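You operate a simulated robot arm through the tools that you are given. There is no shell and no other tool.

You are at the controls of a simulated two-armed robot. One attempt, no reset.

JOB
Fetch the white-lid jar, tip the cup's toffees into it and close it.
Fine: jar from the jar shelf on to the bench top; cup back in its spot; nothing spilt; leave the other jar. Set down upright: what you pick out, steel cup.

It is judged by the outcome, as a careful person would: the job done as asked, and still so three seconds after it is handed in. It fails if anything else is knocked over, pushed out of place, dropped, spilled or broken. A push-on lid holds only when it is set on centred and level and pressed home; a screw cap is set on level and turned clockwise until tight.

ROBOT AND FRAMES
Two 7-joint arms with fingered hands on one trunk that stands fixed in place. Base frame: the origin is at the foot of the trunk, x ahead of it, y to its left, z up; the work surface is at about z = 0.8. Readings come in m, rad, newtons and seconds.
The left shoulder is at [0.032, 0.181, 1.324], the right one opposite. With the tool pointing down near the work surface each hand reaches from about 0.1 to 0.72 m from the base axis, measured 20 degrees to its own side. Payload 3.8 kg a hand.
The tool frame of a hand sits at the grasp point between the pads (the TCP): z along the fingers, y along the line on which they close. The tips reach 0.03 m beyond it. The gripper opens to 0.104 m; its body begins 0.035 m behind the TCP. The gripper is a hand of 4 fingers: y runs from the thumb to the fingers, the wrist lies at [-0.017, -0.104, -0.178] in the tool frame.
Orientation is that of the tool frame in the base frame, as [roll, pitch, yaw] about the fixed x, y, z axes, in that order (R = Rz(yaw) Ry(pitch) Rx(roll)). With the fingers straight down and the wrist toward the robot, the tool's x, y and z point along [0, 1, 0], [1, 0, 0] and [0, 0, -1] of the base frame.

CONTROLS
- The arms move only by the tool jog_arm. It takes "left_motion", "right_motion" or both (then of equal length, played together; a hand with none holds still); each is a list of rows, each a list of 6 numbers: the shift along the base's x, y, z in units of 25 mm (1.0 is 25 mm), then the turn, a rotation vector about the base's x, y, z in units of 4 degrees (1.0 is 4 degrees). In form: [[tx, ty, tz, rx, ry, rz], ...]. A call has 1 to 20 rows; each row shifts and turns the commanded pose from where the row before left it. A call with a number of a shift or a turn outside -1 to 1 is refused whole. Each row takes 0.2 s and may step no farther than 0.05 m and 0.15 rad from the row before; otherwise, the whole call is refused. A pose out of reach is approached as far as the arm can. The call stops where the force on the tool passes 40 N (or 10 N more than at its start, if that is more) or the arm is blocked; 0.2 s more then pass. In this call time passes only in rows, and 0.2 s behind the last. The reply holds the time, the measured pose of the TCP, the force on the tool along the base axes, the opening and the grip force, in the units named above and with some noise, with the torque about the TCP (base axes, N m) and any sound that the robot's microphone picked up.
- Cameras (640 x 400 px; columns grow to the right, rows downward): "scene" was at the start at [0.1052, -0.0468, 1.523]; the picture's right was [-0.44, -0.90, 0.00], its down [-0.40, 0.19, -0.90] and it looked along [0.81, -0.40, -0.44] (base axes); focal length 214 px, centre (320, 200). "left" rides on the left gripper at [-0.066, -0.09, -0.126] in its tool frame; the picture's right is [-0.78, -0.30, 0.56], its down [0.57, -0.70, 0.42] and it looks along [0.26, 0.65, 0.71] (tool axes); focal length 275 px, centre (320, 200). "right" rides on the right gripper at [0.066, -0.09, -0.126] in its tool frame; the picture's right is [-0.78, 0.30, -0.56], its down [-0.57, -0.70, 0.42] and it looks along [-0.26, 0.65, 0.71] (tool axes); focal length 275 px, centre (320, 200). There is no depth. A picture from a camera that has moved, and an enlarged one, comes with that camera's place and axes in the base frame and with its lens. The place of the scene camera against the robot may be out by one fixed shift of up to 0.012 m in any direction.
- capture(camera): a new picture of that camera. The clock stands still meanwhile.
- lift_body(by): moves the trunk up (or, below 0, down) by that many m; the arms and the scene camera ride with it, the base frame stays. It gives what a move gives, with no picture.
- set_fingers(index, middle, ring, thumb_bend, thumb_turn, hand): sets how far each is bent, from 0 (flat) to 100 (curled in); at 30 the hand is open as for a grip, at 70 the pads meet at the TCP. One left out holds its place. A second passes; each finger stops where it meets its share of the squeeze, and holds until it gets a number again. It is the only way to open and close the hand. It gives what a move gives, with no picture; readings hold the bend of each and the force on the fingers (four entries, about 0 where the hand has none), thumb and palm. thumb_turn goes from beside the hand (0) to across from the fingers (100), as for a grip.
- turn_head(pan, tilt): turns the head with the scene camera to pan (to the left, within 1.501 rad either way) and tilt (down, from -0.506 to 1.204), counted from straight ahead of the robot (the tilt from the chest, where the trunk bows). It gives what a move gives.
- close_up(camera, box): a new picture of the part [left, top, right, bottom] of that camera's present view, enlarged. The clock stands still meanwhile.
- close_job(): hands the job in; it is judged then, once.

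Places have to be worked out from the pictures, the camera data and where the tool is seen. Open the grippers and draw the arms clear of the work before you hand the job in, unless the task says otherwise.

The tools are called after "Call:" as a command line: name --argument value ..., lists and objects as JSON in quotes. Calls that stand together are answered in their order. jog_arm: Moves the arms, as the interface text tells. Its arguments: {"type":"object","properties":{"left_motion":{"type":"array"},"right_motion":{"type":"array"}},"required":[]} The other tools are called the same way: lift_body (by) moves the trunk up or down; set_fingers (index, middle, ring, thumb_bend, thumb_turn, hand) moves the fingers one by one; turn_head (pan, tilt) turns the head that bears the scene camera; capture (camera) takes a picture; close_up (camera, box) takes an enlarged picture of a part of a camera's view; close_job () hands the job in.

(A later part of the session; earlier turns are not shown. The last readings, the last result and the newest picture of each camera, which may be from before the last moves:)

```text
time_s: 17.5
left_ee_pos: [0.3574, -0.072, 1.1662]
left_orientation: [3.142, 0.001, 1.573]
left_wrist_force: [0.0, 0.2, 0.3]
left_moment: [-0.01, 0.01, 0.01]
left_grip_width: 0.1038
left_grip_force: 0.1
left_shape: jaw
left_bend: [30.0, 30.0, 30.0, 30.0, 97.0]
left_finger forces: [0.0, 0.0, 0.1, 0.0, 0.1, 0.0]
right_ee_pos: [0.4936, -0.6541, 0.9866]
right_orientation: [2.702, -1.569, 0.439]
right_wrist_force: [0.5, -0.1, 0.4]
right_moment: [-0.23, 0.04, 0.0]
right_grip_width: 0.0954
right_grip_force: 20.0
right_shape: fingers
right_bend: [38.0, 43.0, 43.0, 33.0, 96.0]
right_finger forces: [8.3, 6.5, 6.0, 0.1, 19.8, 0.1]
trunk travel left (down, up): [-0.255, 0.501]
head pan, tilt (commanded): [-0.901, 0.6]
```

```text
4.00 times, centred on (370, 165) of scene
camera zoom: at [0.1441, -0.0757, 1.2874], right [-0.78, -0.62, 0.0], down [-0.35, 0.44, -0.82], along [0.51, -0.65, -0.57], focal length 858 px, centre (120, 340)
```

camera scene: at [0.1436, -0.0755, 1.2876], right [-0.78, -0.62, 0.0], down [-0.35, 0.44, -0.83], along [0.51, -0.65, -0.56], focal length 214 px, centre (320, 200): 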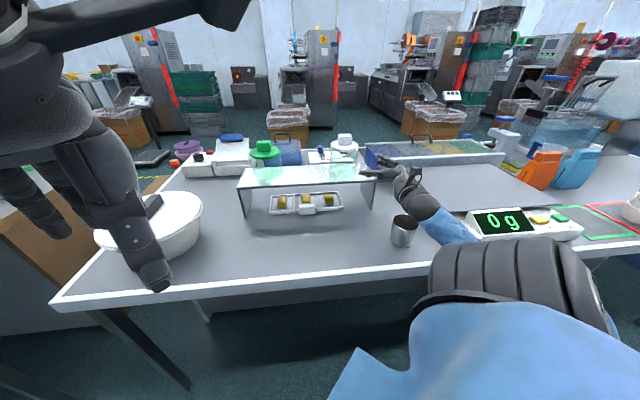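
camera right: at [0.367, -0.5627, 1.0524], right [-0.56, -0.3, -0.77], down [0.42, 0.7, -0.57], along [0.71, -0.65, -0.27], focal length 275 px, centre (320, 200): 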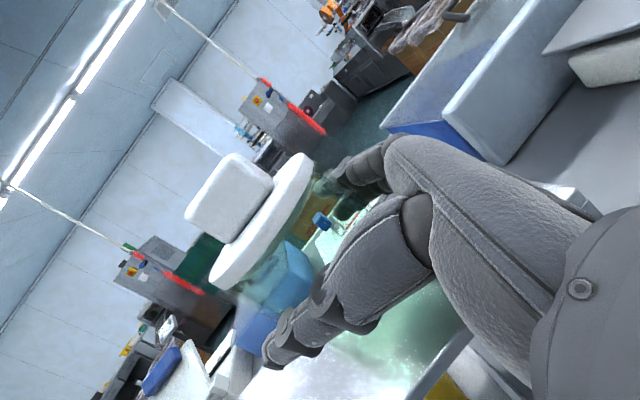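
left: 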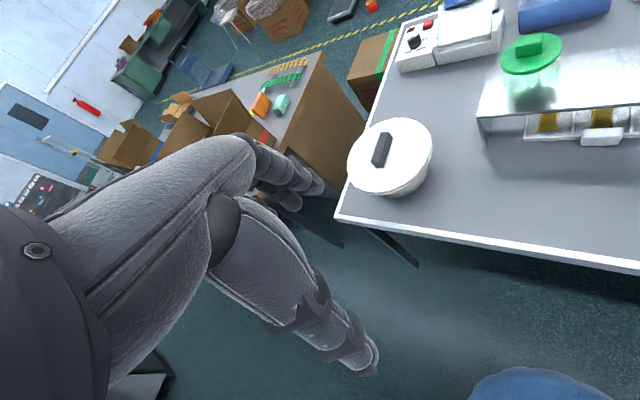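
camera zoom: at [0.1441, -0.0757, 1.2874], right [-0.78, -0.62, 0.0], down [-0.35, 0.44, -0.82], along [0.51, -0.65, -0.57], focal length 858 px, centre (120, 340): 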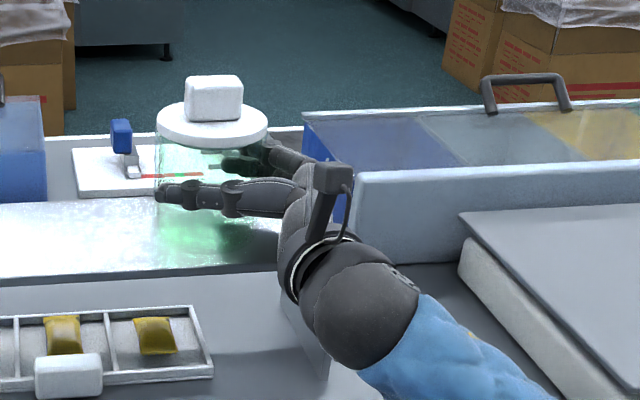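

The jar is held with all three fingers and the thumb, about 20 N and balanced. I'll lift 2 cm straight up and check that it comes along.

Call:
jog_arm --right_motion '[[0, 0, 0.3, 0, 0, 0], [0, 0, 0.5, 0, 0, 0]]'

Call:
close_up --camera "scene" --box '[310, 115, 430, 215]'

Call:
capture --camera "right"

```text
time_s: 18.1
left_ee_pos: [0.357, -0.0728, 1.1661]
left_orientation: [-3.14, 0.001, 1.571]
left_wrist_force: [-0.8, 0.8, -0.6]
left_moment: [0.01, 0.01, 0.01]
left_grip_width: 0.1034
left_grip_force: 0.1
left_shape: jaw
left_bend: [30.0, 30.0, 30.0, 30.0, 97.0]
left_finger forces: [0.1, 0.0, 0.0, 0.1, 0.0, 0.0]
right_ee_pos: [0.494, -0.6536, 1.0068]
right_orientation: [2.312, -1.569, 0.831]
right_wrist_force: [0.1, -0.3, -4.9]
right_moment: [-0.03, 0.08, 0.02]
right_grip_width: 0.0952
right_grip_force: 19.8
right_shape: fingers
right_bend: [38.0, 44.0, 43.0, 33.0, 96.0]
right_finger forces: [8.4, 6.3, 5.8, 0.0, 19.8, 0.0]
trunk travel left (down, up): [-0.255, 0.501]
head pan, tilt (commanded): [-0.901, 0.6]
```

```text
4.00 times, centred on (370, 165) of scene
camera zoom: at [0.1444, -0.0759, 1.2873], right [-0.78, -0.62, 0.0], down [-0.35, 0.44, -0.82], along [0.51, -0.65, -0.57], focal length 858 px, centre (120, 340)
```

zoom: 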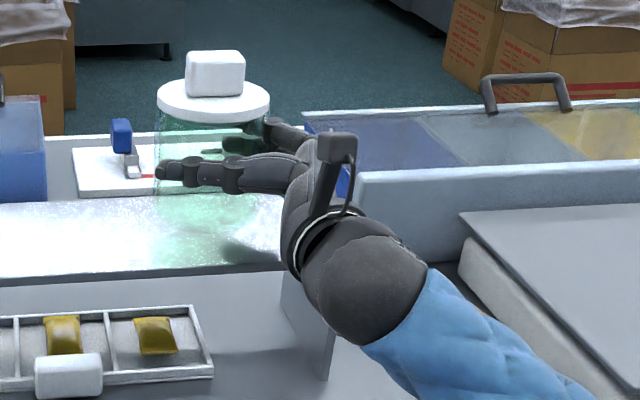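

```text
taken
camera right: at [0.3674, -0.5622, 1.0723], right [-0.56, -0.3, -0.77], down [0.42, 0.7, -0.57], along [0.71, -0.65, -0.27], focal length 275 px, centre (320, 200)
```

right: 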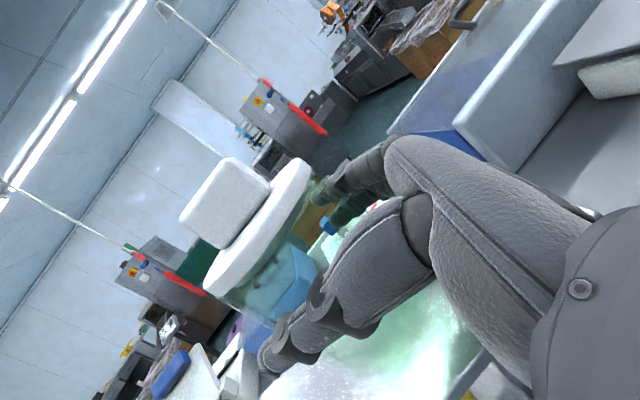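

The jar is off the shelf, upright, and weighs about 0.5 kg. I'll raise it more, then carry it over the open bench in front of the shelf while turning the hand 25° left, for a spot near (0.505, -0.34).

Call:
jog_arm --right_motion '[[0, 0, 0.6, 0, 0, 0], [0, 0, 0.6, 0, 0, 0], [0, 0.5, 0.5, 0, 0, 0], [0, 0.9, 0, 0, 0, 0.4], [0, 0.9, 0, 0, 0, 0.5], [0, 0.9, 0, 0, 0, 0.5], [0, 0.9, 0, 0, 0, 0.5], [0, 0.9, 0, 0, 0, 0.5]]'

Call:
capture --camera "scene"

```text
time_s: 19.9
left_ee_pos: [0.3567, -0.0717, 1.1669]
left_orientation: [3.14, 0.001, 1.573]
left_wrist_force: [-0.7, 0.0, 0.5]
left_moment: [-0.03, -0.01, 0.01]
left_grip_width: 0.1035
left_grip_force: 0.0
left_shape: jaw
left_bend: [30.0, 30.0, 30.0, 30.0, 97.0]
left_finger forces: [0.0, 0.0, 0.0, 0.0, 0.1, 0.1]
right_ee_pos: [0.4941, -0.5269, 1.0448]
right_orientation: [-2.797, -1.568, -0.176]
right_wrist_force: [-0.3, 0.2, -3.6]
right_moment: [-0.06, 0.1, 0.03]
right_grip_width: 0.095
right_grip_force: 20.6
right_shape: fingers
right_bend: [38.0, 44.0, 43.0, 33.0, 96.0]
right_finger forces: [8.3, 6.3, 5.7, 0.0, 19.9, 0.0]
trunk travel left (down, up): [-0.255, 0.501]
head pan, tilt (commanded): [-0.901, 0.6]
```

```text
taken
camera scene: at [0.1441, -0.0758, 1.2874], right [-0.78, -0.62, 0.0], down [-0.35, 0.44, -0.82], along [0.51, -0.65, -0.57], focal length 214 px, centre (320, 200)
```

scene: 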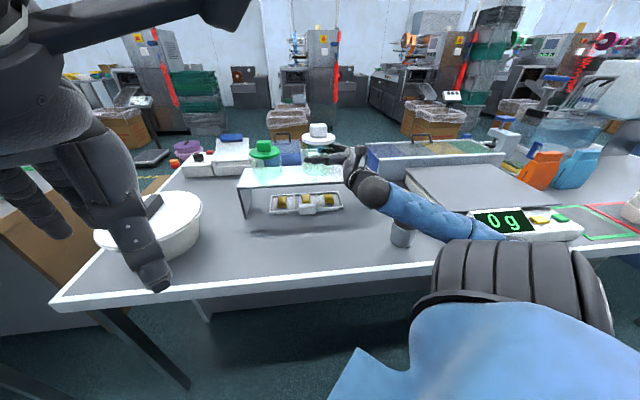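

The jar travels upright with a steady grip, and the forearm is well above the cup. I'll continue to the bench spot at the same height.

Call:
jog_arm --right_motion '[[0, 0.9, 0, 0, 0, 0.48], [0, 0.9, 0, 0, 0, 0.48], [0, 0.9, 0, 0, 0, 0.48], [0, 0.9, 0, 0, 0, 0.48], [0, 0.9, 0, 0, 0, 0.48], [0, 0.9, 0, 0, 0, 0.48], [0, 0.9, 0, 0, 0, 0.48], [-0.1, 0.9, 0, 0, 0, 0.48]]'

Call:
turn_head --pan -0.6 --tilt 0.75

Call:
capture --camera "scene"

Call:
capture --camera "left"

```text
time_s: 21.7
left_ee_pos: [0.358, -0.0721, 1.1677]
left_orientation: [-3.139, 0.002, 1.573]
left_wrist_force: [-1.0, -0.5, 0.7]
left_moment: [-0.01, 0.02, -0.01]
left_grip_width: 0.1038
left_grip_force: 0.0
left_shape: jaw
left_bend: [30.0, 30.0, 30.0, 30.0, 97.0]
left_finger forces: [0.0, 0.0, 0.0, 0.0, 0.1, 0.0]
right_ee_pos: [0.4948, -0.4024, 1.0655]
right_orientation: [3.025, -1.567, 0.556]
right_wrist_force: [0.2, -0.7, -4.0]
right_moment: [-0.04, 0.06, -0.01]
right_grip_width: 0.0951
right_grip_force: 19.7
right_shape: fingers
right_bend: [38.0, 44.0, 43.0, 33.0, 96.0]
right_finger forces: [8.2, 6.3, 5.7, 0.1, 19.5, 0.0]
right hand out of reach, approached as far as the arm can: row 4, 5, 6, 7, 8
trunk travel left (down, up): [-0.255, 0.501]
head pan, tilt (commanded): [-0.901, 0.6]
```

```text
time_s: 22.5
left_ee_pos: [0.3577, -0.0711, 1.1661]
left_orientation: [-3.14, 0.0, 1.571]
left_wrist_force: [0.0, -0.1, 0.3]
left_moment: [0.01, 0.02, -0.01]
left_grip_width: 0.1038
left_grip_force: 0.2
left_shape: jaw
left_bend: [30.0, 30.0, 30.0, 30.0, 97.0]
left_finger forces: [0.1, 0.1, 0.0, 0.0, 0.1, 0.1]
right_ee_pos: [0.4946, -0.4025, 1.0666]
right_orientation: [3.038, -1.567, 0.541]
right_wrist_force: [-0.4, -0.6, -4.4]
right_moment: [-0.04, 0.03, -0.01]
right_grip_width: 0.0949
right_grip_force: 19.9
right_shape: fingers
right_bend: [38.0, 44.0, 43.0, 33.0, 96.0]
right_finger forces: [8.2, 6.1, 5.6, 0.0, 19.5, 0.1]
trunk travel left (down, up): [-0.255, 0.501]
head pan, tilt (commanded): [-0.6, 0.75]
```

```text
taken
camera scene: at [0.1579, -0.0535, 1.2745], right [-0.57, -0.82, 0.0], down [-0.56, 0.39, -0.73], along [0.6, -0.41, -0.68], focal length 214 px, centre (320, 200)
```

scene: 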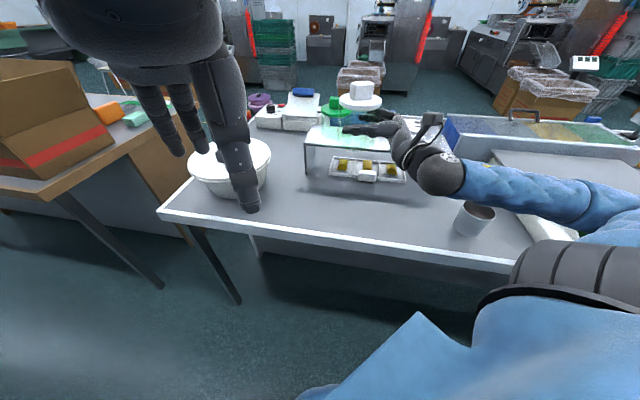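

```text
taken
camera left: at [0.268, -0.1389, 1.2914], right [-0.3, -0.78, -0.56], down [-0.7, 0.57, -0.42], along [0.65, 0.27, -0.71], focal length 275 px, centre (320, 200)
```

left: 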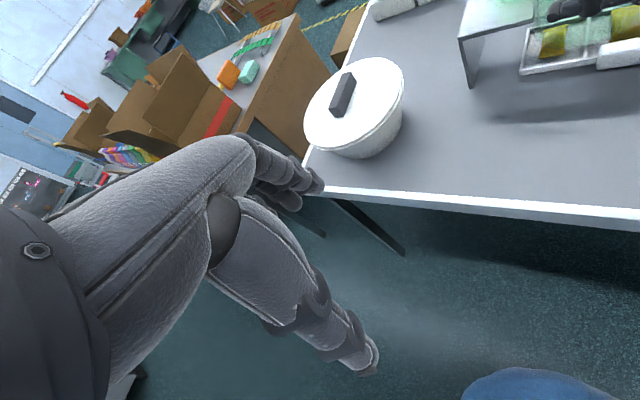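

The wrist ran short near (0.495, -0.402) because the forearm comes from the right; the jar is still held upright. I'll turn the hand another 25° left, which suits this forearm, and ease down a little over the bench spot.

Call:
jog_arm --right_motion '[[-0.09, 0.05, 0, 0, 0, 0.893], [-0.09, 0.05, 0, 0, 0, 0.893], [-0.09, 0.1, 0, 0, 0, 0.893], [-0.09, 0.15, -0.4, 0, 0, 0.893], [-0.09, 0.15, -0.4, 0, 0, 0.893], [-0.09, 0.15, -0.4, 0, 0, 0.893], [-0.06, 0.15, -0.4, 0, 0, 0.893]]'

Call:
capture --camera "scene"

```text
time_s: 24.1
left_ee_pos: [0.3579, -0.0723, 1.1673]
left_orientation: [-3.138, 0.001, 1.573]
left_wrist_force: [0.1, -0.9, -0.1]
left_moment: [-0.02, -0.02, -0.01]
left_grip_width: 0.1036
left_grip_force: 0.0
left_shape: jaw
left_bend: [30.0, 30.0, 30.0, 30.0, 97.0]
left_finger forces: [0.0, 0.1, 0.0, 0.0, 0.0, 0.1]
right_ee_pos: [0.479, -0.3843, 1.0266]
right_orientation: [2.517, -1.567, 1.497]
right_wrist_force: [0.6, 0.0, -4.5]
right_moment: [-0.07, 0.05, 0.01]
right_grip_width: 0.0947
right_grip_force: 19.9
right_shape: fingers
right_bend: [38.0, 44.0, 43.0, 33.0, 96.0]
right_finger forces: [8.1, 6.0, 5.6, 0.0, 19.2, 0.0]
trunk travel left (down, up): [-0.255, 0.501]
head pan, tilt (commanded): [-0.6, 0.75]
```

```text
taken
camera scene: at [0.158, -0.0535, 1.2744], right [-0.56, -0.83, 0.0], down [-0.56, 0.39, -0.73], along [0.6, -0.41, -0.68], focal length 214 px, centre (320, 200)
```

scene: 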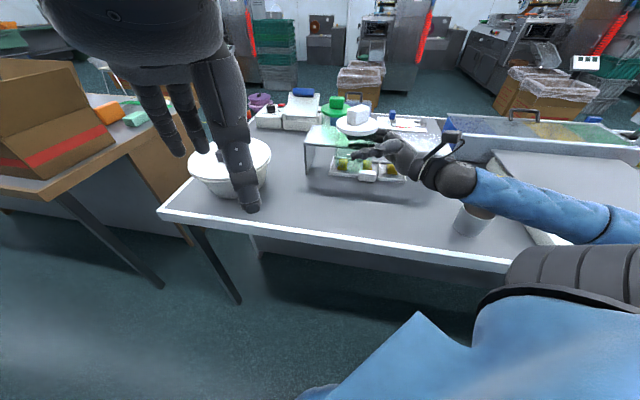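

The jar is now over the open bench, roughly 0.1 m in from the front edge, upright. I'll lower the trunk 0.12 m, bringing the jar base to about 4 cm above the bench, and check.

Call:
lift_body --by -0.12

Call:
capture --camera "scene"

Call:
capture --camera "right"

```text
time_s: 25.6
left_ee_pos: [0.3567, -0.0714, 1.048]
left_orientation: [-3.141, -0.001, 1.573]
left_wrist_force: [0.1, -0.1, -0.1]
left_moment: [0.0, -0.01, -0.03]
left_grip_width: 0.1035
left_grip_force: 0.0
left_shape: jaw
left_bend: [30.0, 30.0, 30.0, 30.0, 97.0]
left_finger forces: [0.0, 0.1, 0.0, 0.0, 0.0, 0.0]
right_ee_pos: [0.4791, -0.3824, 0.9081]
right_orientation: [2.409, -1.568, 1.605]
right_wrist_force: [-1.3, 0.3, -3.9]
right_moment: [-0.08, 0.02, 0.0]
right_grip_width: 0.0949
right_grip_force: 19.2
right_shape: fingers
right_bend: [38.0, 44.0, 43.0, 33.0, 96.0]
right_finger forces: [8.1, 6.0, 5.5, 0.0, 19.0, 0.0]
trunk travel left (down, up): [-0.135, 0.621]
head pan, tilt (commanded): [-0.6, 0.75]
```

```text
taken
camera scene: at [0.2199, -0.0533, 1.1499], right [-0.56, -0.83, 0.0], down [-0.56, 0.39, -0.73], along [0.6, -0.41, -0.68], focal length 214 px, centre (320, 200)
```

scene: 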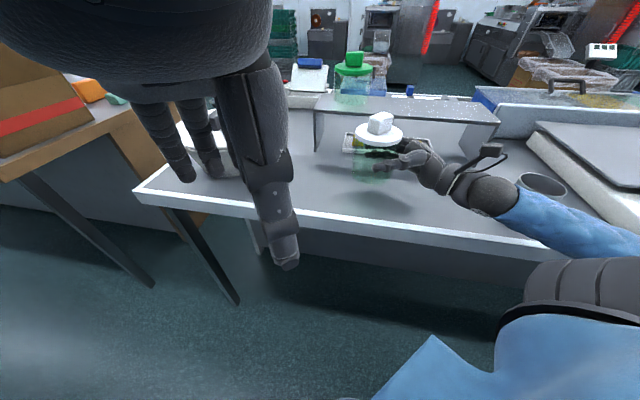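

```text
taken
camera right: at [0.3278, -0.4196, 0.9731], right [-0.13, -0.62, -0.77], down [-0.26, 0.77, -0.57], along [0.96, 0.13, -0.27], focal length 275 px, centre (320, 200)
```

right: 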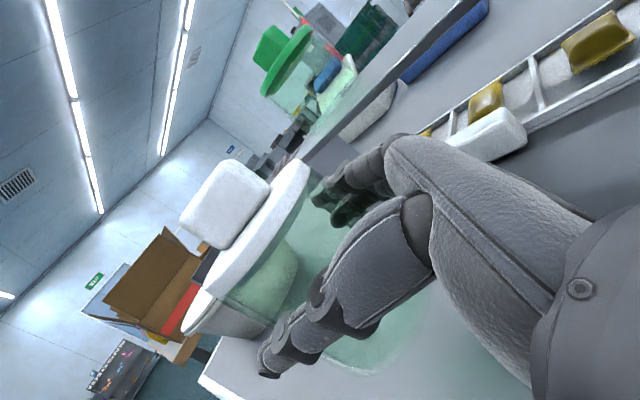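

The jar is about 4 cm over the bench and the forearm clears the cup. I'll lower it slowly to just above the surface.

Call:
jog_arm --right_motion '[[0, 0, -0.4, 0, 0, 0], [0, 0, -0.4, 0, 0, 0], [0, 0, -0.3, 0, 0, 0], [0, 0, -0.2, 0, 0, 0]]'

Call:
close_up --camera "scene" --box '[320, 90, 460, 220]'

```text
time_s: 26.6
left_ee_pos: [0.358, -0.0728, 1.0464]
left_orientation: [-3.141, -0.001, 1.571]
left_wrist_force: [0.6, -0.1, 1.1]
left_moment: [0.0, 0.0, 0.01]
left_grip_width: 0.1039
left_grip_force: 0.1
left_shape: jaw
left_bend: [30.0, 30.0, 30.0, 30.0, 97.0]
left_finger forces: [0.1, 0.0, 0.0, 0.0, 0.0, 0.0]
right_ee_pos: [0.479, -0.3823, 0.8738]
right_orientation: [-2.687, -1.569, 0.418]
right_wrist_force: [-0.1, -0.9, -5.3]
right_moment: [-0.06, 0.01, -0.02]
right_grip_width: 0.0949
right_grip_force: 19.5
right_shape: fingers
right_bend: [38.0, 44.0, 43.0, 33.0, 96.0]
right_finger forces: [8.0, 6.1, 5.5, 0.0, 19.0, 0.0]
trunk travel left (down, up): [-0.135, 0.621]
head pan, tilt (commanded): [-0.6, 0.75]
```

```text
3.08 times, centred on (390, 155) of scene
camera zoom: at [0.2205, -0.0534, 1.1496], right [-0.56, -0.83, 0.0], down [-0.56, 0.39, -0.73], along [0.6, -0.41, -0.68], focal length 660 px, centre (105, 338)
```

zoom: 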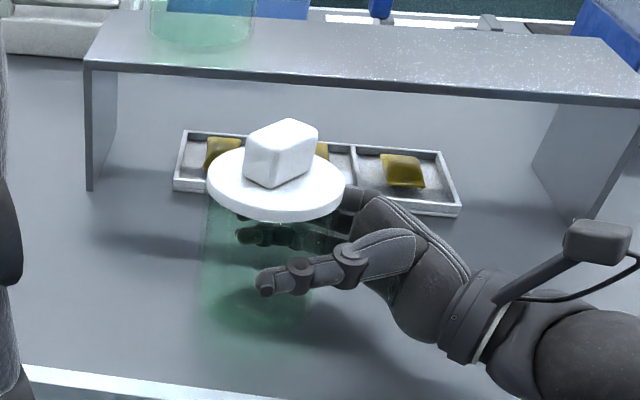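

It is nearly down at TCP z 0.874, with no contact yet. I'll lower in 2.5 mm steps and watch the wrist force for touchdown.

Call:
jog_arm --right_motion '[[0, 0, -0.1, 0, 0, 0], [0, 0, -0.1, 0, 0, 0], [0, 0, -0.1, 0, 0, 0]]'

```text
time_s: 27.4
left_ee_pos: [0.3579, -0.0717, 1.0455]
left_orientation: [-3.14, -0.001, 1.573]
left_wrist_force: [-0.4, 0.4, -0.4]
left_moment: [0.02, -0.01, -0.01]
left_grip_width: 0.1035
left_grip_force: 0.0
left_shape: jaw
left_bend: [30.0, 30.0, 30.0, 30.0, 97.0]
left_finger forces: [0.0, 0.0, 0.1, 0.0, 0.0, 0.1]
right_ee_pos: [0.4789, -0.3828, 0.8653]
right_orientation: [2.55, -1.569, 1.464]
right_wrist_force: [0.4, 1.0, -4.9]
right_moment: [-0.08, 0.0, 0.0]
right_grip_width: 0.095
right_grip_force: 19.7
right_shape: fingers
right_bend: [38.0, 44.0, 43.0, 33.0, 96.0]
right_finger forces: [8.1, 6.1, 5.5, 0.1, 19.0, 0.1]
trunk travel left (down, up): [-0.135, 0.621]
head pan, tilt (commanded): [-0.6, 0.75]
```

Still carrying the full weight (−4.9 N) at z 0.865. I'll go down in smaller steps.

Call:
jog_arm --right_motion '[[0, 0, -0.06, 0, 0, 0], [0, 0, -0.06, 0, 0, 0]]'

```text
time_s: 28.0
left_ee_pos: [0.3577, -0.0717, 1.0475]
left_orientation: [-3.14, 0.001, 1.572]
left_wrist_force: [0.1, -0.3, -0.3]
left_moment: [-0.01, 0.03, 0.04]
left_grip_width: 0.1037
left_grip_force: 0.0
left_shape: jaw
left_bend: [30.0, 30.0, 30.0, 30.0, 97.0]
left_finger forces: [0.0, 0.0, 0.0, 0.0, 0.0, 0.0]
right_ee_pos: [0.4781, -0.384, 0.8635]
right_orientation: [3.038, -1.57, 0.976]
right_wrist_force: [0.7, 0.3, -4.7]
right_moment: [-0.05, 0.03, -0.01]
right_grip_width: 0.0947
right_grip_force: 19.3
right_shape: fingers
right_bend: [38.0, 44.0, 43.0, 33.0, 96.0]
right_finger forces: [8.0, 6.1, 5.4, 0.0, 18.9, 0.0]
trunk travel left (down, up): [-0.135, 0.621]
head pan, tilt (commanded): [-0.6, 0.75]
```

Call:
jog_arm --right_motion '[[0, 0, -0.08, 0, 0, 0], [0, 0, -0.08, 0, 0, 0]]'

Call:
close_up --camera "scene" --box '[330, 110, 430, 210]'

```text
time_s: 28.6
left_ee_pos: [0.358, -0.0723, 1.0458]
left_orientation: [-3.14, -0.001, 1.572]
left_wrist_force: [-0.2, 0.6, 0.1]
left_moment: [0.01, 0.0, -0.03]
left_grip_width: 0.1034
left_grip_force: 0.0
left_shape: jaw
left_bend: [30.0, 30.0, 30.0, 30.0, 97.0]
left_finger forces: [0.0, 0.0, 0.0, 0.1, 0.0, 0.0]
right_ee_pos: [0.4787, -0.3829, 0.8586]
right_orientation: [-2.915, -1.568, 0.646]
right_wrist_force: [1.2, 0.0, -4.0]
right_moment: [-0.08, 0.03, -0.04]
right_grip_width: 0.0947
right_grip_force: 19.5
right_shape: fingers
right_bend: [38.0, 44.0, 43.0, 33.0, 96.0]
right_finger forces: [8.0, 5.9, 5.5, 0.1, 19.0, 0.0]
trunk travel left (down, up): [-0.135, 0.621]
head pan, tilt (commanded): [-0.6, 0.75]
```

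```text
4.00 times, centred on (380, 160) of scene
camera zoom: at [0.2205, -0.0534, 1.1496], right [-0.56, -0.83, 0.0], down [-0.56, 0.39, -0.73], along [0.6, -0.41, -0.68], focal length 858 px, centre (80, 360)
```

zoom: 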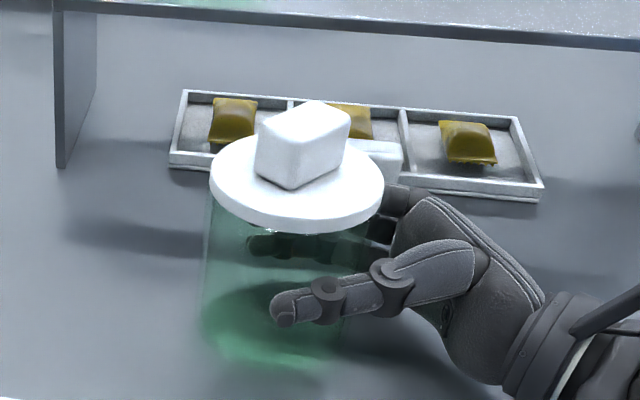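

Force is −4.0 N at z 0.8586, so at most first contact; the lid also shows the jar upright. I'll continue in 2 mm steps.

Call:
jog_arm --right_motion '[[0, 0, -0.08, 0, 0, 0], [0, 0, -0.06, 0, 0, 0]]'

```text
time_s: 29.2
left_ee_pos: [0.3574, -0.0714, 1.0465]
left_orientation: [-3.141, 0.0, 1.573]
left_wrist_force: [0.2, 0.2, 0.0]
left_moment: [0.01, -0.02, 0.01]
left_grip_width: 0.1035
left_grip_force: 0.2
left_shape: jaw
left_bend: [30.0, 30.0, 30.0, 30.0, 97.0]
left_finger forces: [0.0, 0.0, 0.0, 0.0, 0.1, 0.0]
right_ee_pos: [0.4791, -0.3821, 0.8559]
right_orientation: [2.032, -1.568, 1.982]
right_wrist_force: [0.6, -1.2, -1.3]
right_moment: [-0.11, -0.09, -0.07]
right_grip_width: 0.0947
right_grip_force: 19.8
right_shape: fingers
right_bend: [38.0, 44.0, 43.0, 33.0, 96.0]
right_finger forces: [7.9, 6.2, 6.0, 0.0, 19.1, 0.0]
trunk travel left (down, up): [-0.135, 0.621]
head pan, tilt (commanded): [-0.6, 0.75]
```

Touchdown: the load fell to −1.3 N at TCP z 0.856, so the jar stands on the bench while I keep holding it. Next I'll measure the knob's position and direction for the left hand.

Call:
close_up --camera "scene" --box '[345, 105, 405, 155]'

Call:
close_up --camera "right" --box '[160, 130, 340, 320]'

Call:
capture --camera "scene"

```text
8.00 times, centred on (375, 130) of scene
camera zoom: at [0.2202, -0.0533, 1.1498], right [-0.56, -0.83, 0.0], down [-0.56, 0.39, -0.73], along [0.6, -0.41, -0.68], focal length 1716 px, centre (-120, 760)
```

zoom: 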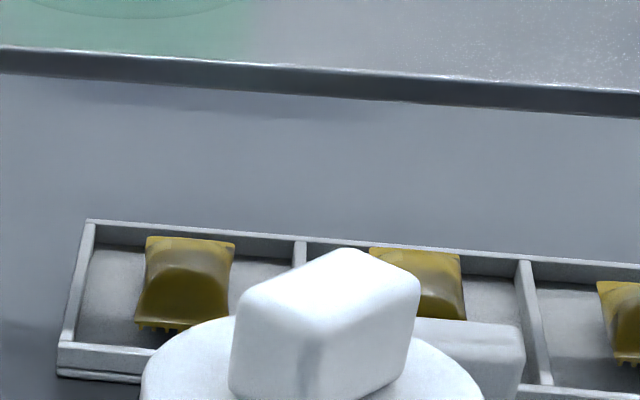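

```text
2.11 times, centred on (250, 225) of right
camera zoom: at [0.3286, -0.4194, 0.9225], right [-0.13, -0.62, -0.77], down [-0.26, 0.77, -0.57], along [0.96, 0.13, -0.26], focal length 580 px, centre (467, 147)
```

zoom: 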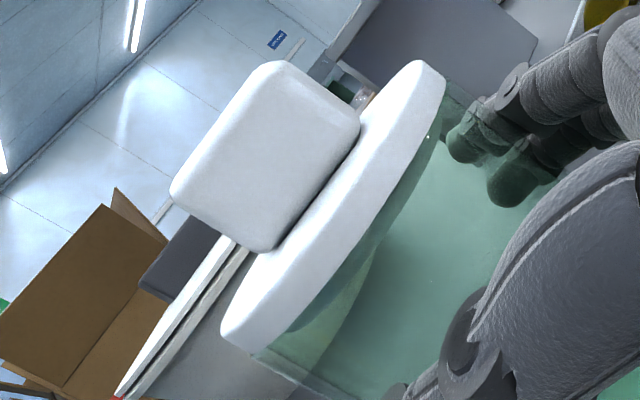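

```text
taken
camera scene: at [0.2202, -0.0533, 1.1498], right [-0.56, -0.83, 0.0], down [-0.56, 0.39, -0.73], along [0.6, -0.41, -0.68], focal length 214 px, centre (320, 200)
```

scene: 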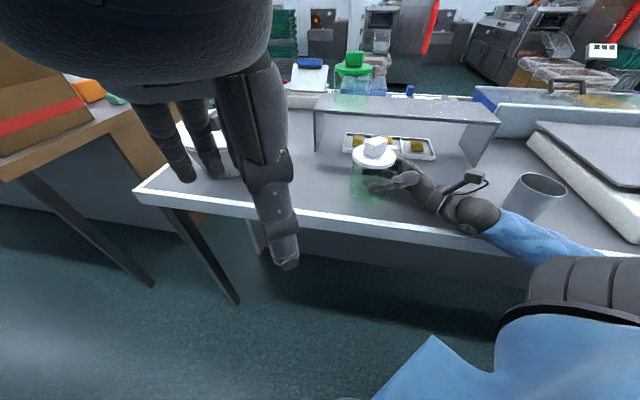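

The knob is a block about 0.044 × 0.028 × 0.03 m, centred near (0.490, -0.367) with its long side along base y and the lid top at about z 0.904. I'll bring the left hand over it, turning it right by 80° on the way at the present height.

Call:
jog_arm --left_motion '[[0.2, -0.3, 0.3, 0, 0, -1], [0.2, -0.3, 0.3, 0, 0, -1], [0.2, -0.4, 0, 0, 0, -1], [0.2, -0.5, 0, 0, 0, -1], [0.2, -0.5, 0, 0, 0, -1], [0.2, -0.5, 0, 0, 0, -1], [0.2, -0.5, 0, 0, 0, -1], [0.2, -0.5, 0, 0, 0, -1], [0.2, -0.5, 0, 0, 0, -1], [0.2, -0.5, 0, 0, 0, -1]]'

Call:
capture --camera "scene"

Call:
capture --camera "left"

```text
time_s: 31.4
left_ee_pos: [0.4062, -0.1851, 1.0614]
left_orientation: [-3.141, -0.003, 0.872]
left_wrist_force: [0.2, -0.5, 0.8]
left_moment: [-0.05, -0.01, -0.03]
left_grip_width: 0.1037
left_grip_force: 0.2
left_shape: jaw
left_bend: [30.0, 30.0, 30.0, 30.0, 97.0]
left_finger forces: [0.1, 0.0, 0.0, 0.0, 0.0, 0.0]
right_ee_pos: [0.4785, -0.3814, 0.8551]
right_orientation: [2.225, -1.568, 1.789]
right_wrist_force: [0.7, -1.9, 2.4]
right_moment: [-0.13, -0.32, -0.07]
right_grip_width: 0.0947
right_grip_force: 19.7
right_shape: fingers
right_bend: [38.0, 44.0, 43.0, 33.0, 96.0]
right_finger forces: [7.9, 6.2, 6.2, 0.1, 18.9, 0.2]
trunk travel left (down, up): [-0.135, 0.621]
head pan, tilt (commanded): [-0.6, 0.75]
```

```text
taken
camera scene: at [0.22, -0.0531, 1.1498], right [-0.56, -0.83, 0.0], down [-0.56, 0.39, -0.73], along [0.6, -0.41, -0.68], focal length 214 px, centre (320, 200)
```

scene: 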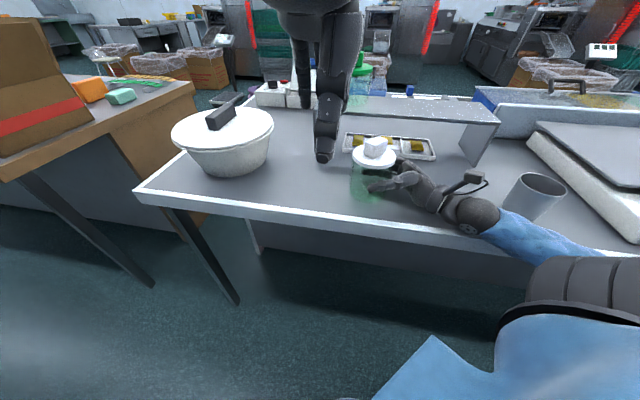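

```text
taken
camera left: at [0.2953, -0.1786, 1.186], right [-0.73, -0.4, -0.56], down [-0.17, 0.89, -0.42], along [0.67, -0.21, -0.71], focal length 275 px, centre (320, 200)
```

left: 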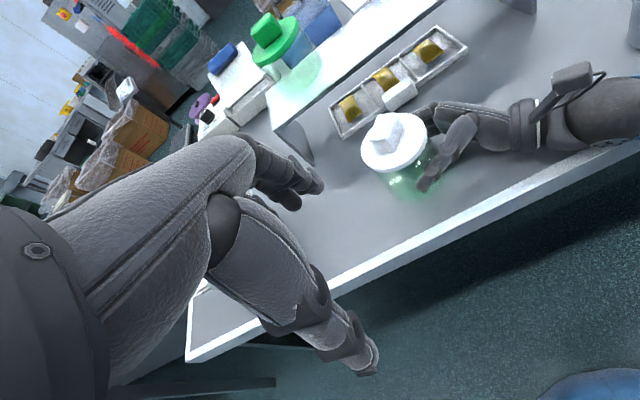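

The left camera sees the lid well and nothing is in the way. I'll zoom in on the lid in that view for an exact fix before moving on.

Call:
close_up --camera "left" --box '[340, 90, 450, 200]'

```text
3.64 times, centred on (395, 145) of left
camera zoom: at [0.2953, -0.1786, 1.186], right [-0.73, -0.4, -0.56], down [-0.17, 0.89, -0.42], along [0.67, -0.21, -0.71], focal length 1001 px, centre (47, 400)
```

zoom: 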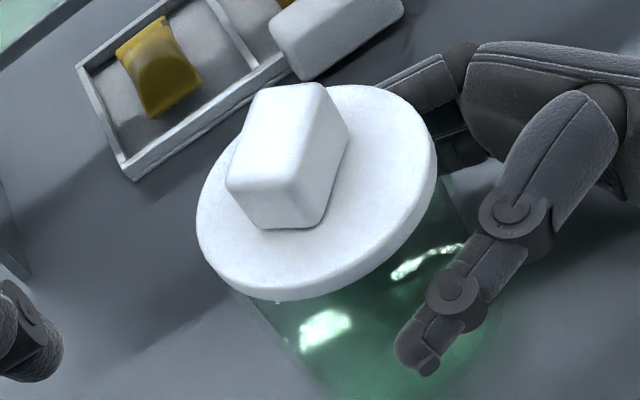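

From the left view the lid centre is near (0.483, -0.368), agreeing with the others to a few mm. I'll bring the left hand over the knob at z ≈ 1.0, with its closing line along the knob's long side.

Call:
jog_arm --left_motion '[[0.26, -0.61, -0.2, 0, 0, -0.94], [0.26, -0.61, -0.2, 0, 0, -0.94], [0.26, -0.61, -0.2, 0, 0, -0.94], [0.26, -0.61, -0.2, 0, 0, -0.94], [0.26, -0.61, -0.2, 0, 0, -0.94], [0.26, -0.61, -0.2, 0, 0, -0.94], [0.26, -0.61, -0.2, 0, 0, -0.94], [0.26, -0.61, -0.2, 0, 0, -0.94], [0.26, -0.61, -0.2, 0, 0, -0.94], [0.26, -0.61, -0.2, 0, 0, -0.94], [0.26, -0.61, -0.2, 0, 0, -0.94], [0.26, -0.61, -0.2, 0, 0, -0.94]]'

Call:
capture --camera "left"

Call:
capture --camera "scene"

Call:
capture --camera "right"

```text
time_s: 34.0
left_ee_pos: [0.4735, -0.2827, 1.0114]
left_orientation: [-3.133, 0.007, 0.199]
left_wrist_force: [-0.5, 0.5, 0.4]
left_moment: [-0.04, 0.02, -0.01]
left_grip_width: 0.1036
left_grip_force: 0.1
left_shape: jaw
left_bend: [30.0, 30.0, 30.0, 30.0, 97.0]
left_finger forces: [0.1, 0.1, 0.0, 0.0, 0.1, 0.1]
left hand out of reach, approached as far as the arm can: row 8, 9, 10, 11, 12
right_ee_pos: [0.479, -0.3818, 0.8563]
right_orientation: [-2.656, -1.568, 0.387]
right_wrist_force: [-1.2, -0.1, 3.7]
right_moment: [-0.12, -0.3, 0.01]
right_grip_width: 0.0945
right_grip_force: 19.4
right_shape: fingers
right_bend: [38.0, 44.0, 43.0, 33.0, 96.0]
right_finger forces: [7.7, 5.9, 6.1, 0.1, 19.6, 0.0]
trunk travel left (down, up): [-0.135, 0.621]
head pan, tilt (commanded): [-0.6, 0.75]
```

```text
taken
camera left: at [0.3921, -0.2097, 1.1373], right [-0.82, 0.14, -0.55], down [0.42, 0.8, -0.42], along [0.38, -0.58, -0.72], focal length 275 px, centre (320, 200)
```

left: 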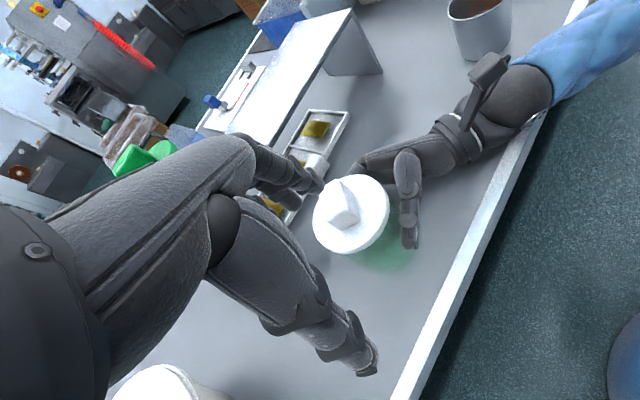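

```text
taken
camera scene: at [0.2202, -0.0529, 1.1497], right [-0.56, -0.83, 0.0], down [-0.56, 0.39, -0.73], along [0.6, -0.41, -0.68], focal length 214 px, centre (320, 200)
```

scene: 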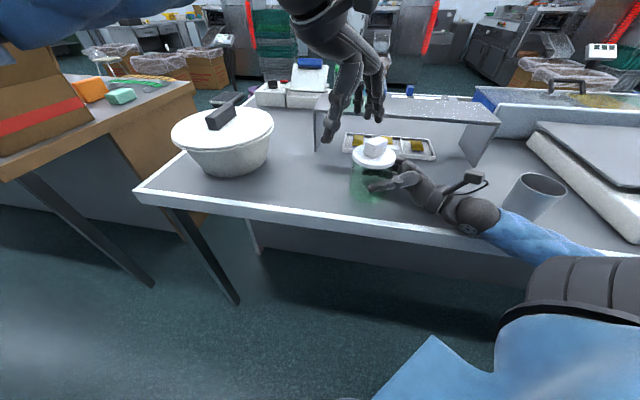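

```text
taken
camera right: at [0.3287, -0.419, 0.9223], right [-0.13, -0.62, -0.77], down [-0.26, 0.77, -0.57], along [0.96, 0.13, -0.27], focal length 275 px, centre (320, 200)
```

right: 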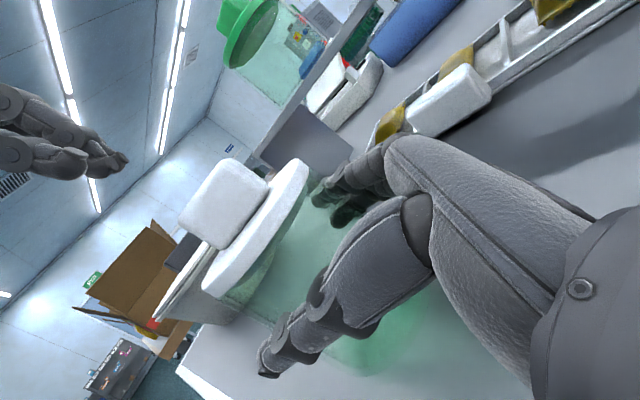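

The left arm cannot reach the knob pointing straight down (it stopped near (0.47, -0.28)). Instead I'll come from the left with the hand tilted about 35° and closing across the knob's thin side, which shortens the reach needed; I'll turn to that posture here, well above the jar.

Call:
jog_arm --left_motion '[[-0.05, 0.1, 0.1, -0.379, 0.284, 1], [-0.05, 0.1, 0.1, -0.379, 0.284, 1], [-0.05, 0.1, 0.1, -0.379, 0.284, 1], [-0.05, 0.1, 0.1, -0.379, 0.284, 1], [-0.05, 0.1, 0.1, -0.379, 0.284, 1], [-0.05, 0.1, 0.1, -0.379, 0.284, 1], [-0.05, 0.1, 0.1, -0.379, 0.284, 1], [-0.05, 0.1, 0.1, -0.379, 0.284, 1], [-0.05, 0.1, 0.1, -0.379, 0.284, 1], [-0.05, 0.1, 0.1, -0.379, 0.284, 1], [-0.05, 0, 0, -0.379, 0.284, 1], [-0.05, 0, 0, -0.379, 0.284, 1], [-0.05, 0, 0, -0.379, 0.284, 1], [-0.05, 0, 0, -0.379, 0.284, 1], [-0.05, 0, 0, -0.379, 0.284, 1], [-0.05, 0, 0, -0.379, 0.284, 1], [-0.05, 0, 0, -0.379, 0.284, 1], [-0.05, 0, 0, -0.379, 0.284, 1], [-0.05, 0, 0, -0.379, 0.284, 1], [-0.05, 0, 0, -0.379, 0.284, 1]]'

Call:
capture --camera "scene"

Call:
capture --camera "left"

```text
time_s: 38.2
left_ee_pos: [0.4468, -0.2581, 1.0377]
left_orientation: [3.105, 0.609, 1.586]
left_wrist_force: [0.5, -0.7, 0.1]
left_moment: [-0.01, -0.01, -0.02]
left_grip_width: 0.1036
left_grip_force: 0.1
left_shape: jaw
left_bend: [30.0, 30.0, 30.0, 30.0, 97.0]
left_finger forces: [0.0, 0.0, 0.0, 0.0, 0.1, 0.0]
right_ee_pos: [0.4797, -0.3829, 0.8561]
right_orientation: [-3.105, -1.57, 0.835]
right_wrist_force: [-0.4, -0.3, 2.9]
right_moment: [-0.12, -0.28, 0.01]
right_grip_width: 0.0943
right_grip_force: 18.9
right_shape: fingers
right_bend: [38.0, 44.0, 43.0, 33.0, 96.0]
right_finger forces: [7.6, 5.9, 6.1, 0.0, 19.2, 0.0]
trunk travel left (down, up): [-0.135, 0.621]
head pan, tilt (commanded): [-0.6, 0.75]
```

```text
taken
camera scene: at [0.22, -0.053, 1.1498], right [-0.56, -0.83, 0.0], down [-0.56, 0.39, -0.73], along [0.6, -0.41, -0.68], focal length 214 px, centre (320, 200)
```

scene: 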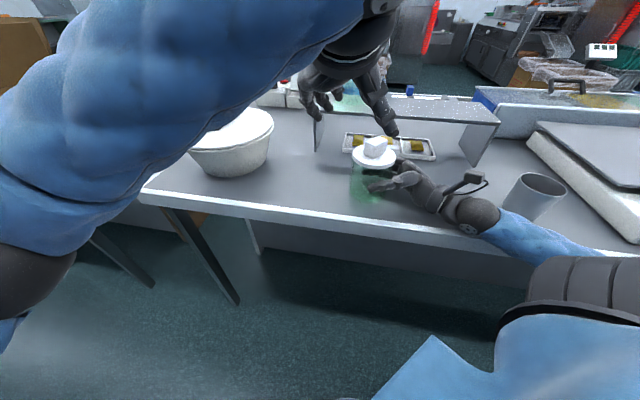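

```text
taken
camera left: at [0.3526, -0.2446, 1.1751], right [-0.26, -0.97, -0.02], down [-0.69, 0.2, -0.7], along [0.68, -0.17, -0.72], focal length 275 px, centre (320, 200)
```

left: 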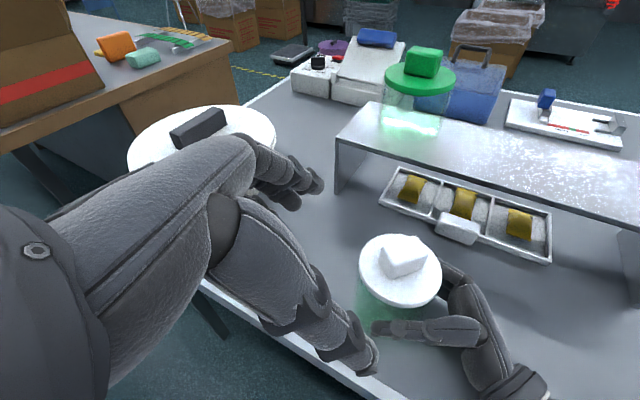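

The left hand took the tilted posture freely, and its camera puts the lid centre at (0.484, -0.367), matching. I'll zoom to check the knob's direction and height.

Call:
close_up --camera "left" --box '[340, 220, 460, 340]'

Call:
close_up --camera "scene" --box '[290, 60, 450, 220]'

```text
3.33 times, centred on (400, 280) of left
camera zoom: at [0.3526, -0.2446, 1.1751], right [-0.26, -0.97, -0.02], down [-0.69, 0.2, -0.7], along [0.68, -0.17, -0.72], focal length 918 px, centre (53, -67)
```

zoom: 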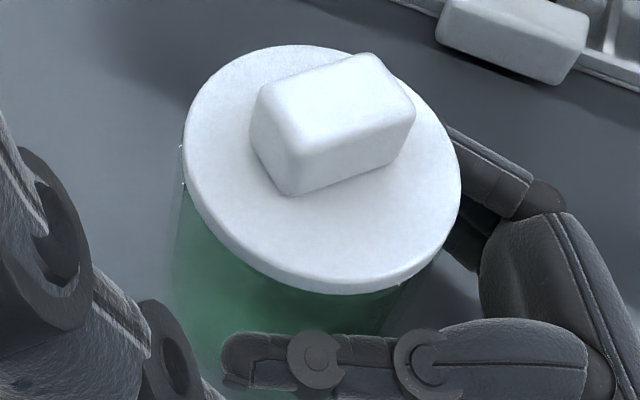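

```text
2.50 times, centred on (370, 140) of scene
camera zoom: at [0.22, -0.053, 1.1498], right [-0.56, -0.83, 0.0], down [-0.56, 0.39, -0.73], along [0.6, -0.41, -0.68], focal length 536 px, centre (195, 350)
```

zoom: 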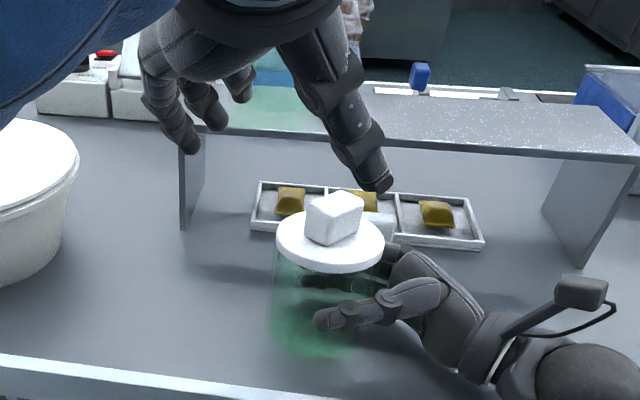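

The knob's long side runs along base y, so closing across x is right. I'll straighten the left ring finger so it won't touch the lid, and move above the knob.

Call:
set_fingers --hand "left" --ring 0

Call:
jog_arm --left_motion '[[0.29, -0.75, -0.2, 0, 0, 0], [0.29, -0.75, -0.2, 0, 0, 0], [0.29, -0.75, -0.3, 0, 0, 0], [0.29, -0.75, -0.4, 0, 0, 0], [0.29, -0.75, -0.4, 0, 0, 0]]'

Call:
capture --camera "left"

Call:
close_up --camera "scene" --box '[290, 60, 450, 220]'

Call:
capture --camera "right"

```text
time_s: 39.2
left_ee_pos: [0.4472, -0.258, 1.0372]
left_orientation: [3.107, 0.608, 1.586]
left_wrist_force: [1.7, 0.2, -0.9]
left_moment: [-0.04, 0.01, -0.01]
left_grip_width: 0.1043
left_grip_force: 0.0
left_shape: fingers
left_bend: [30.0, 30.0, 0.0, 30.0, 97.0]
left_finger forces: [0.0, 0.0, 0.1, 0.0, 0.0, 0.1]
right_ee_pos: [0.4786, -0.3812, 0.8573]
right_orientation: [2.735, -1.569, 1.279]
right_wrist_force: [0.2, 0.2, 2.1]
right_moment: [-0.1, -0.23, -0.03]
right_grip_width: 0.0945
right_grip_force: 18.9
right_shape: fingers
right_bend: [38.0, 44.0, 43.0, 33.0, 96.0]
right_finger forces: [7.7, 5.9, 6.0, 0.0, 19.2, 0.0]
trunk travel left (down, up): [-0.135, 0.621]
head pan, tilt (commanded): [-0.6, 0.75]
```

```text
time_s: 40.4
left_ee_pos: [0.468, -0.3137, 1.0186]
left_orientation: [3.106, 0.609, 1.586]
left_wrist_force: [-0.7, -0.1, 0.4]
left_moment: [0.03, -0.01, -0.03]
left_grip_width: 0.1041
left_grip_force: 0.2
left_shape: fingers
left_bend: [30.0, 30.0, 0.0, 30.0, 97.0]
left_finger forces: [0.0, 0.0, 0.0, 0.1, 0.0, 0.0]
left hand out of reach, approached as far as the arm can: row 4, 5
right_ee_pos: [0.4795, -0.3814, 0.8557]
right_orientation: [2.779, -1.569, 1.235]
right_wrist_force: [-0.4, -0.7, 3.3]
right_moment: [-0.11, -0.22, -0.08]
right_grip_width: 0.0947
right_grip_force: 19.4
right_shape: fingers
right_bend: [38.0, 44.0, 43.0, 33.0, 96.0]
right_finger forces: [7.8, 5.9, 5.8, 0.0, 19.2, 0.0]
trunk travel left (down, up): [-0.135, 0.621]
head pan, tilt (commanded): [-0.6, 0.75]
```

```text
taken
camera left: at [0.3745, -0.3006, 1.1559], right [-0.26, -0.96, -0.02], down [-0.69, 0.2, -0.7], along [0.68, -0.17, -0.72], focal length 275 px, centre (320, 200)
```

left: 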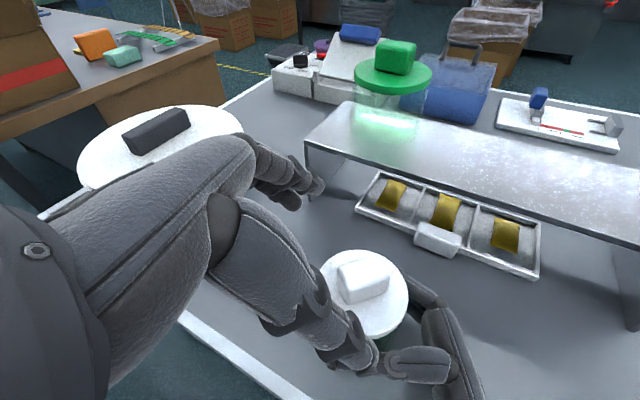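

```text
2.50 times, centred on (370, 140) of scene
camera zoom: at [0.22, -0.053, 1.1497], right [-0.56, -0.83, 0.0], down [-0.56, 0.39, -0.73], along [0.6, -0.41, -0.68], focal length 536 px, centre (195, 350)
```

zoom: 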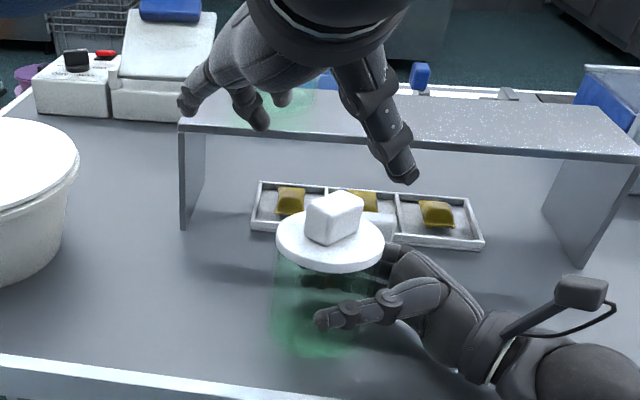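

```text
taken
camera right: at [0.3286, -0.4191, 0.9223], right [-0.13, -0.62, -0.77], down [-0.26, 0.77, -0.57], along [0.96, 0.13, -0.27], focal length 275 px, centre (320, 200)
```

right: 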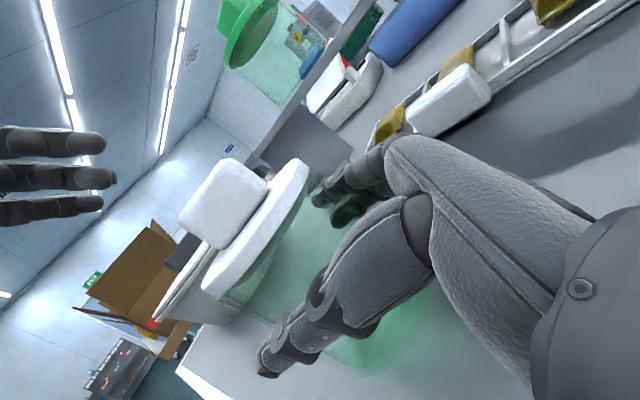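

The left arm again stops short, at (0.468, -0.314, 1.019), so the jar stands too far to the right for it. Before moving the jar, I'll test whether the left hand can reach a spot nearer its side, around (0.56, -0.265) at low height.

Call:
jog_arm --left_motion '[[0.6, 0.5, 0, 0, 0, 0], [0.7, 0.5, 0, 0, 0, 0], [0.7, 0.5, 0, 0, 0, 0], [0.8, 0.4, 0, 0, 0, 0], [0.8, 0, -0.5, 0, 0, 0], [0, 0, -0.8, 0, 0, 0], [0, 0, -0.8, 0, 0, 0], [0, 0, -0.6, 0, 0, 0]]'

Call:
capture --camera "scene"

```text
time_s: 42.2
left_ee_pos: [0.5572, -0.2694, 0.9508]
left_orientation: [3.102, 0.607, 1.583]
left_wrist_force: [0.5, 0.0, -0.1]
left_moment: [0.0, 0.01, -0.02]
left_grip_width: 0.1044
left_grip_force: 0.0
left_shape: fingers
left_bend: [30.0, 30.0, 0.0, 30.0, 97.0]
left_finger forces: [0.0, 0.1, 0.0, 0.1, 0.0, 0.0]
right_ee_pos: [0.478, -0.3822, 0.856]
right_orientation: [-2.596, -1.57, 0.327]
right_wrist_force: [-0.3, -0.8, 3.9]
right_moment: [-0.11, -0.22, 0.0]
right_grip_width: 0.0947
right_grip_force: 18.9
right_shape: fingers
right_bend: [38.0, 44.0, 43.0, 33.0, 96.0]
right_finger forces: [7.6, 6.0, 5.9, 0.1, 18.9, 0.0]
trunk travel left (down, up): [-0.135, 0.621]
head pan, tilt (commanded): [-0.6, 0.75]
```

```text
taken
camera scene: at [0.22, -0.053, 1.1498], right [-0.56, -0.83, 0.0], down [-0.56, 0.39, -0.73], along [0.6, -0.41, -0.68], focal length 214 px, centre (320, 200)
```

scene: 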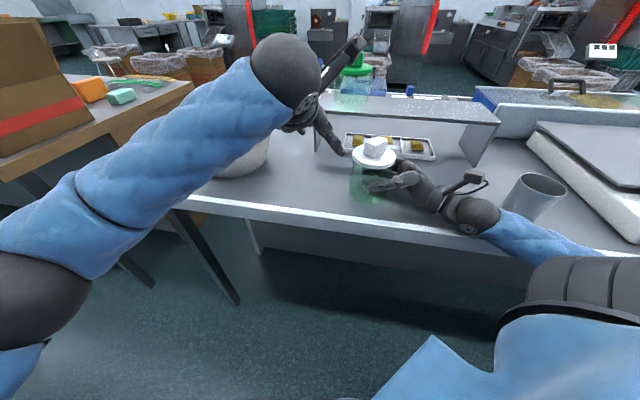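

The left hand reaches (0.557, -0.269, 0.951) easily, so I'll shift the jar there. First I'll withdraw the left hand up and to its side.

Call:
jog_arm --left_motion '[[0, 0.2, 0.8, 0, 0, 0], [0, 0.4, 0.8, 0, 0, 0], [0, 0.7, 0.6, 0, 0, 0], [0, 0.9, 0.4, 0, 0, 0], [0, 0.9, 0, 0, 0, 0]]'

Call:
jog_arm --right_motion '[[0, 0, 0.25, 0, 0, 0], [0, 0, 0.35, 0, 0, 0], [0, 0, 0.2, 0, 0, 0]]'

Call:
capture --camera "scene"

```text
time_s: 43.4
left_ee_pos: [0.5589, -0.1905, 1.0166]
left_orientation: [3.104, 0.606, 1.585]
left_wrist_force: [-0.8, -0.1, 0.8]
left_moment: [0.0, -0.03, 0.01]
left_grip_width: 0.1042
left_grip_force: 0.0
left_shape: fingers
left_bend: [30.0, 30.0, 0.0, 30.0, 97.0]
left_finger forces: [0.0, 0.1, 0.0, 0.0, 0.0, 0.0]
right_ee_pos: [0.4789, -0.3816, 0.8562]
right_orientation: [-2.79, -1.568, 0.522]
right_wrist_force: [-0.1, 0.2, 2.7]
right_moment: [-0.12, -0.28, 0.03]
right_grip_width: 0.0946
right_grip_force: 19.3
right_shape: fingers
right_bend: [38.0, 44.0, 43.0, 33.0, 96.0]
right_finger forces: [7.6, 5.9, 5.9, 0.0, 19.0, 0.0]
trunk travel left (down, up): [-0.135, 0.621]
head pan, tilt (commanded): [-0.6, 0.75]
```

```text
time_s: 44.2
left_ee_pos: [0.5607, -0.1922, 1.0155]
left_orientation: [3.104, 0.608, 1.583]
left_wrist_force: [-0.8, 0.1, 0.9]
left_moment: [0.01, 0.0, -0.01]
left_grip_width: 0.1045
left_grip_force: 0.1
left_shape: fingers
left_bend: [30.0, 30.0, 0.0, 30.0, 97.0]
left_finger forces: [0.0, 0.0, 0.0, 0.0, 0.0, 0.1]
right_ee_pos: [0.4785, -0.3826, 0.8748]
right_orientation: [-2.47, -1.568, 0.2]
right_wrist_force: [0.0, 0.6, -5.8]
right_moment: [-0.09, 0.05, 0.01]
right_grip_width: 0.0946
right_grip_force: 19.2
right_shape: fingers
right_bend: [38.0, 44.0, 43.0, 33.0, 96.0]
right_finger forces: [7.8, 5.9, 5.7, 0.1, 19.0, 0.0]
trunk travel left (down, up): [-0.135, 0.621]
head pan, tilt (commanded): [-0.6, 0.75]
```

```text
taken
camera scene: at [0.2205, -0.0533, 1.1496], right [-0.56, -0.83, 0.0], down [-0.56, 0.39, -0.73], along [0.6, -0.41, -0.68], focal length 214 px, centre (320, 200)
```

scene: 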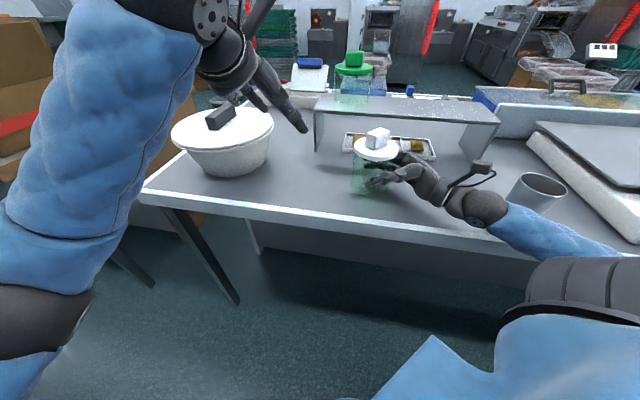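

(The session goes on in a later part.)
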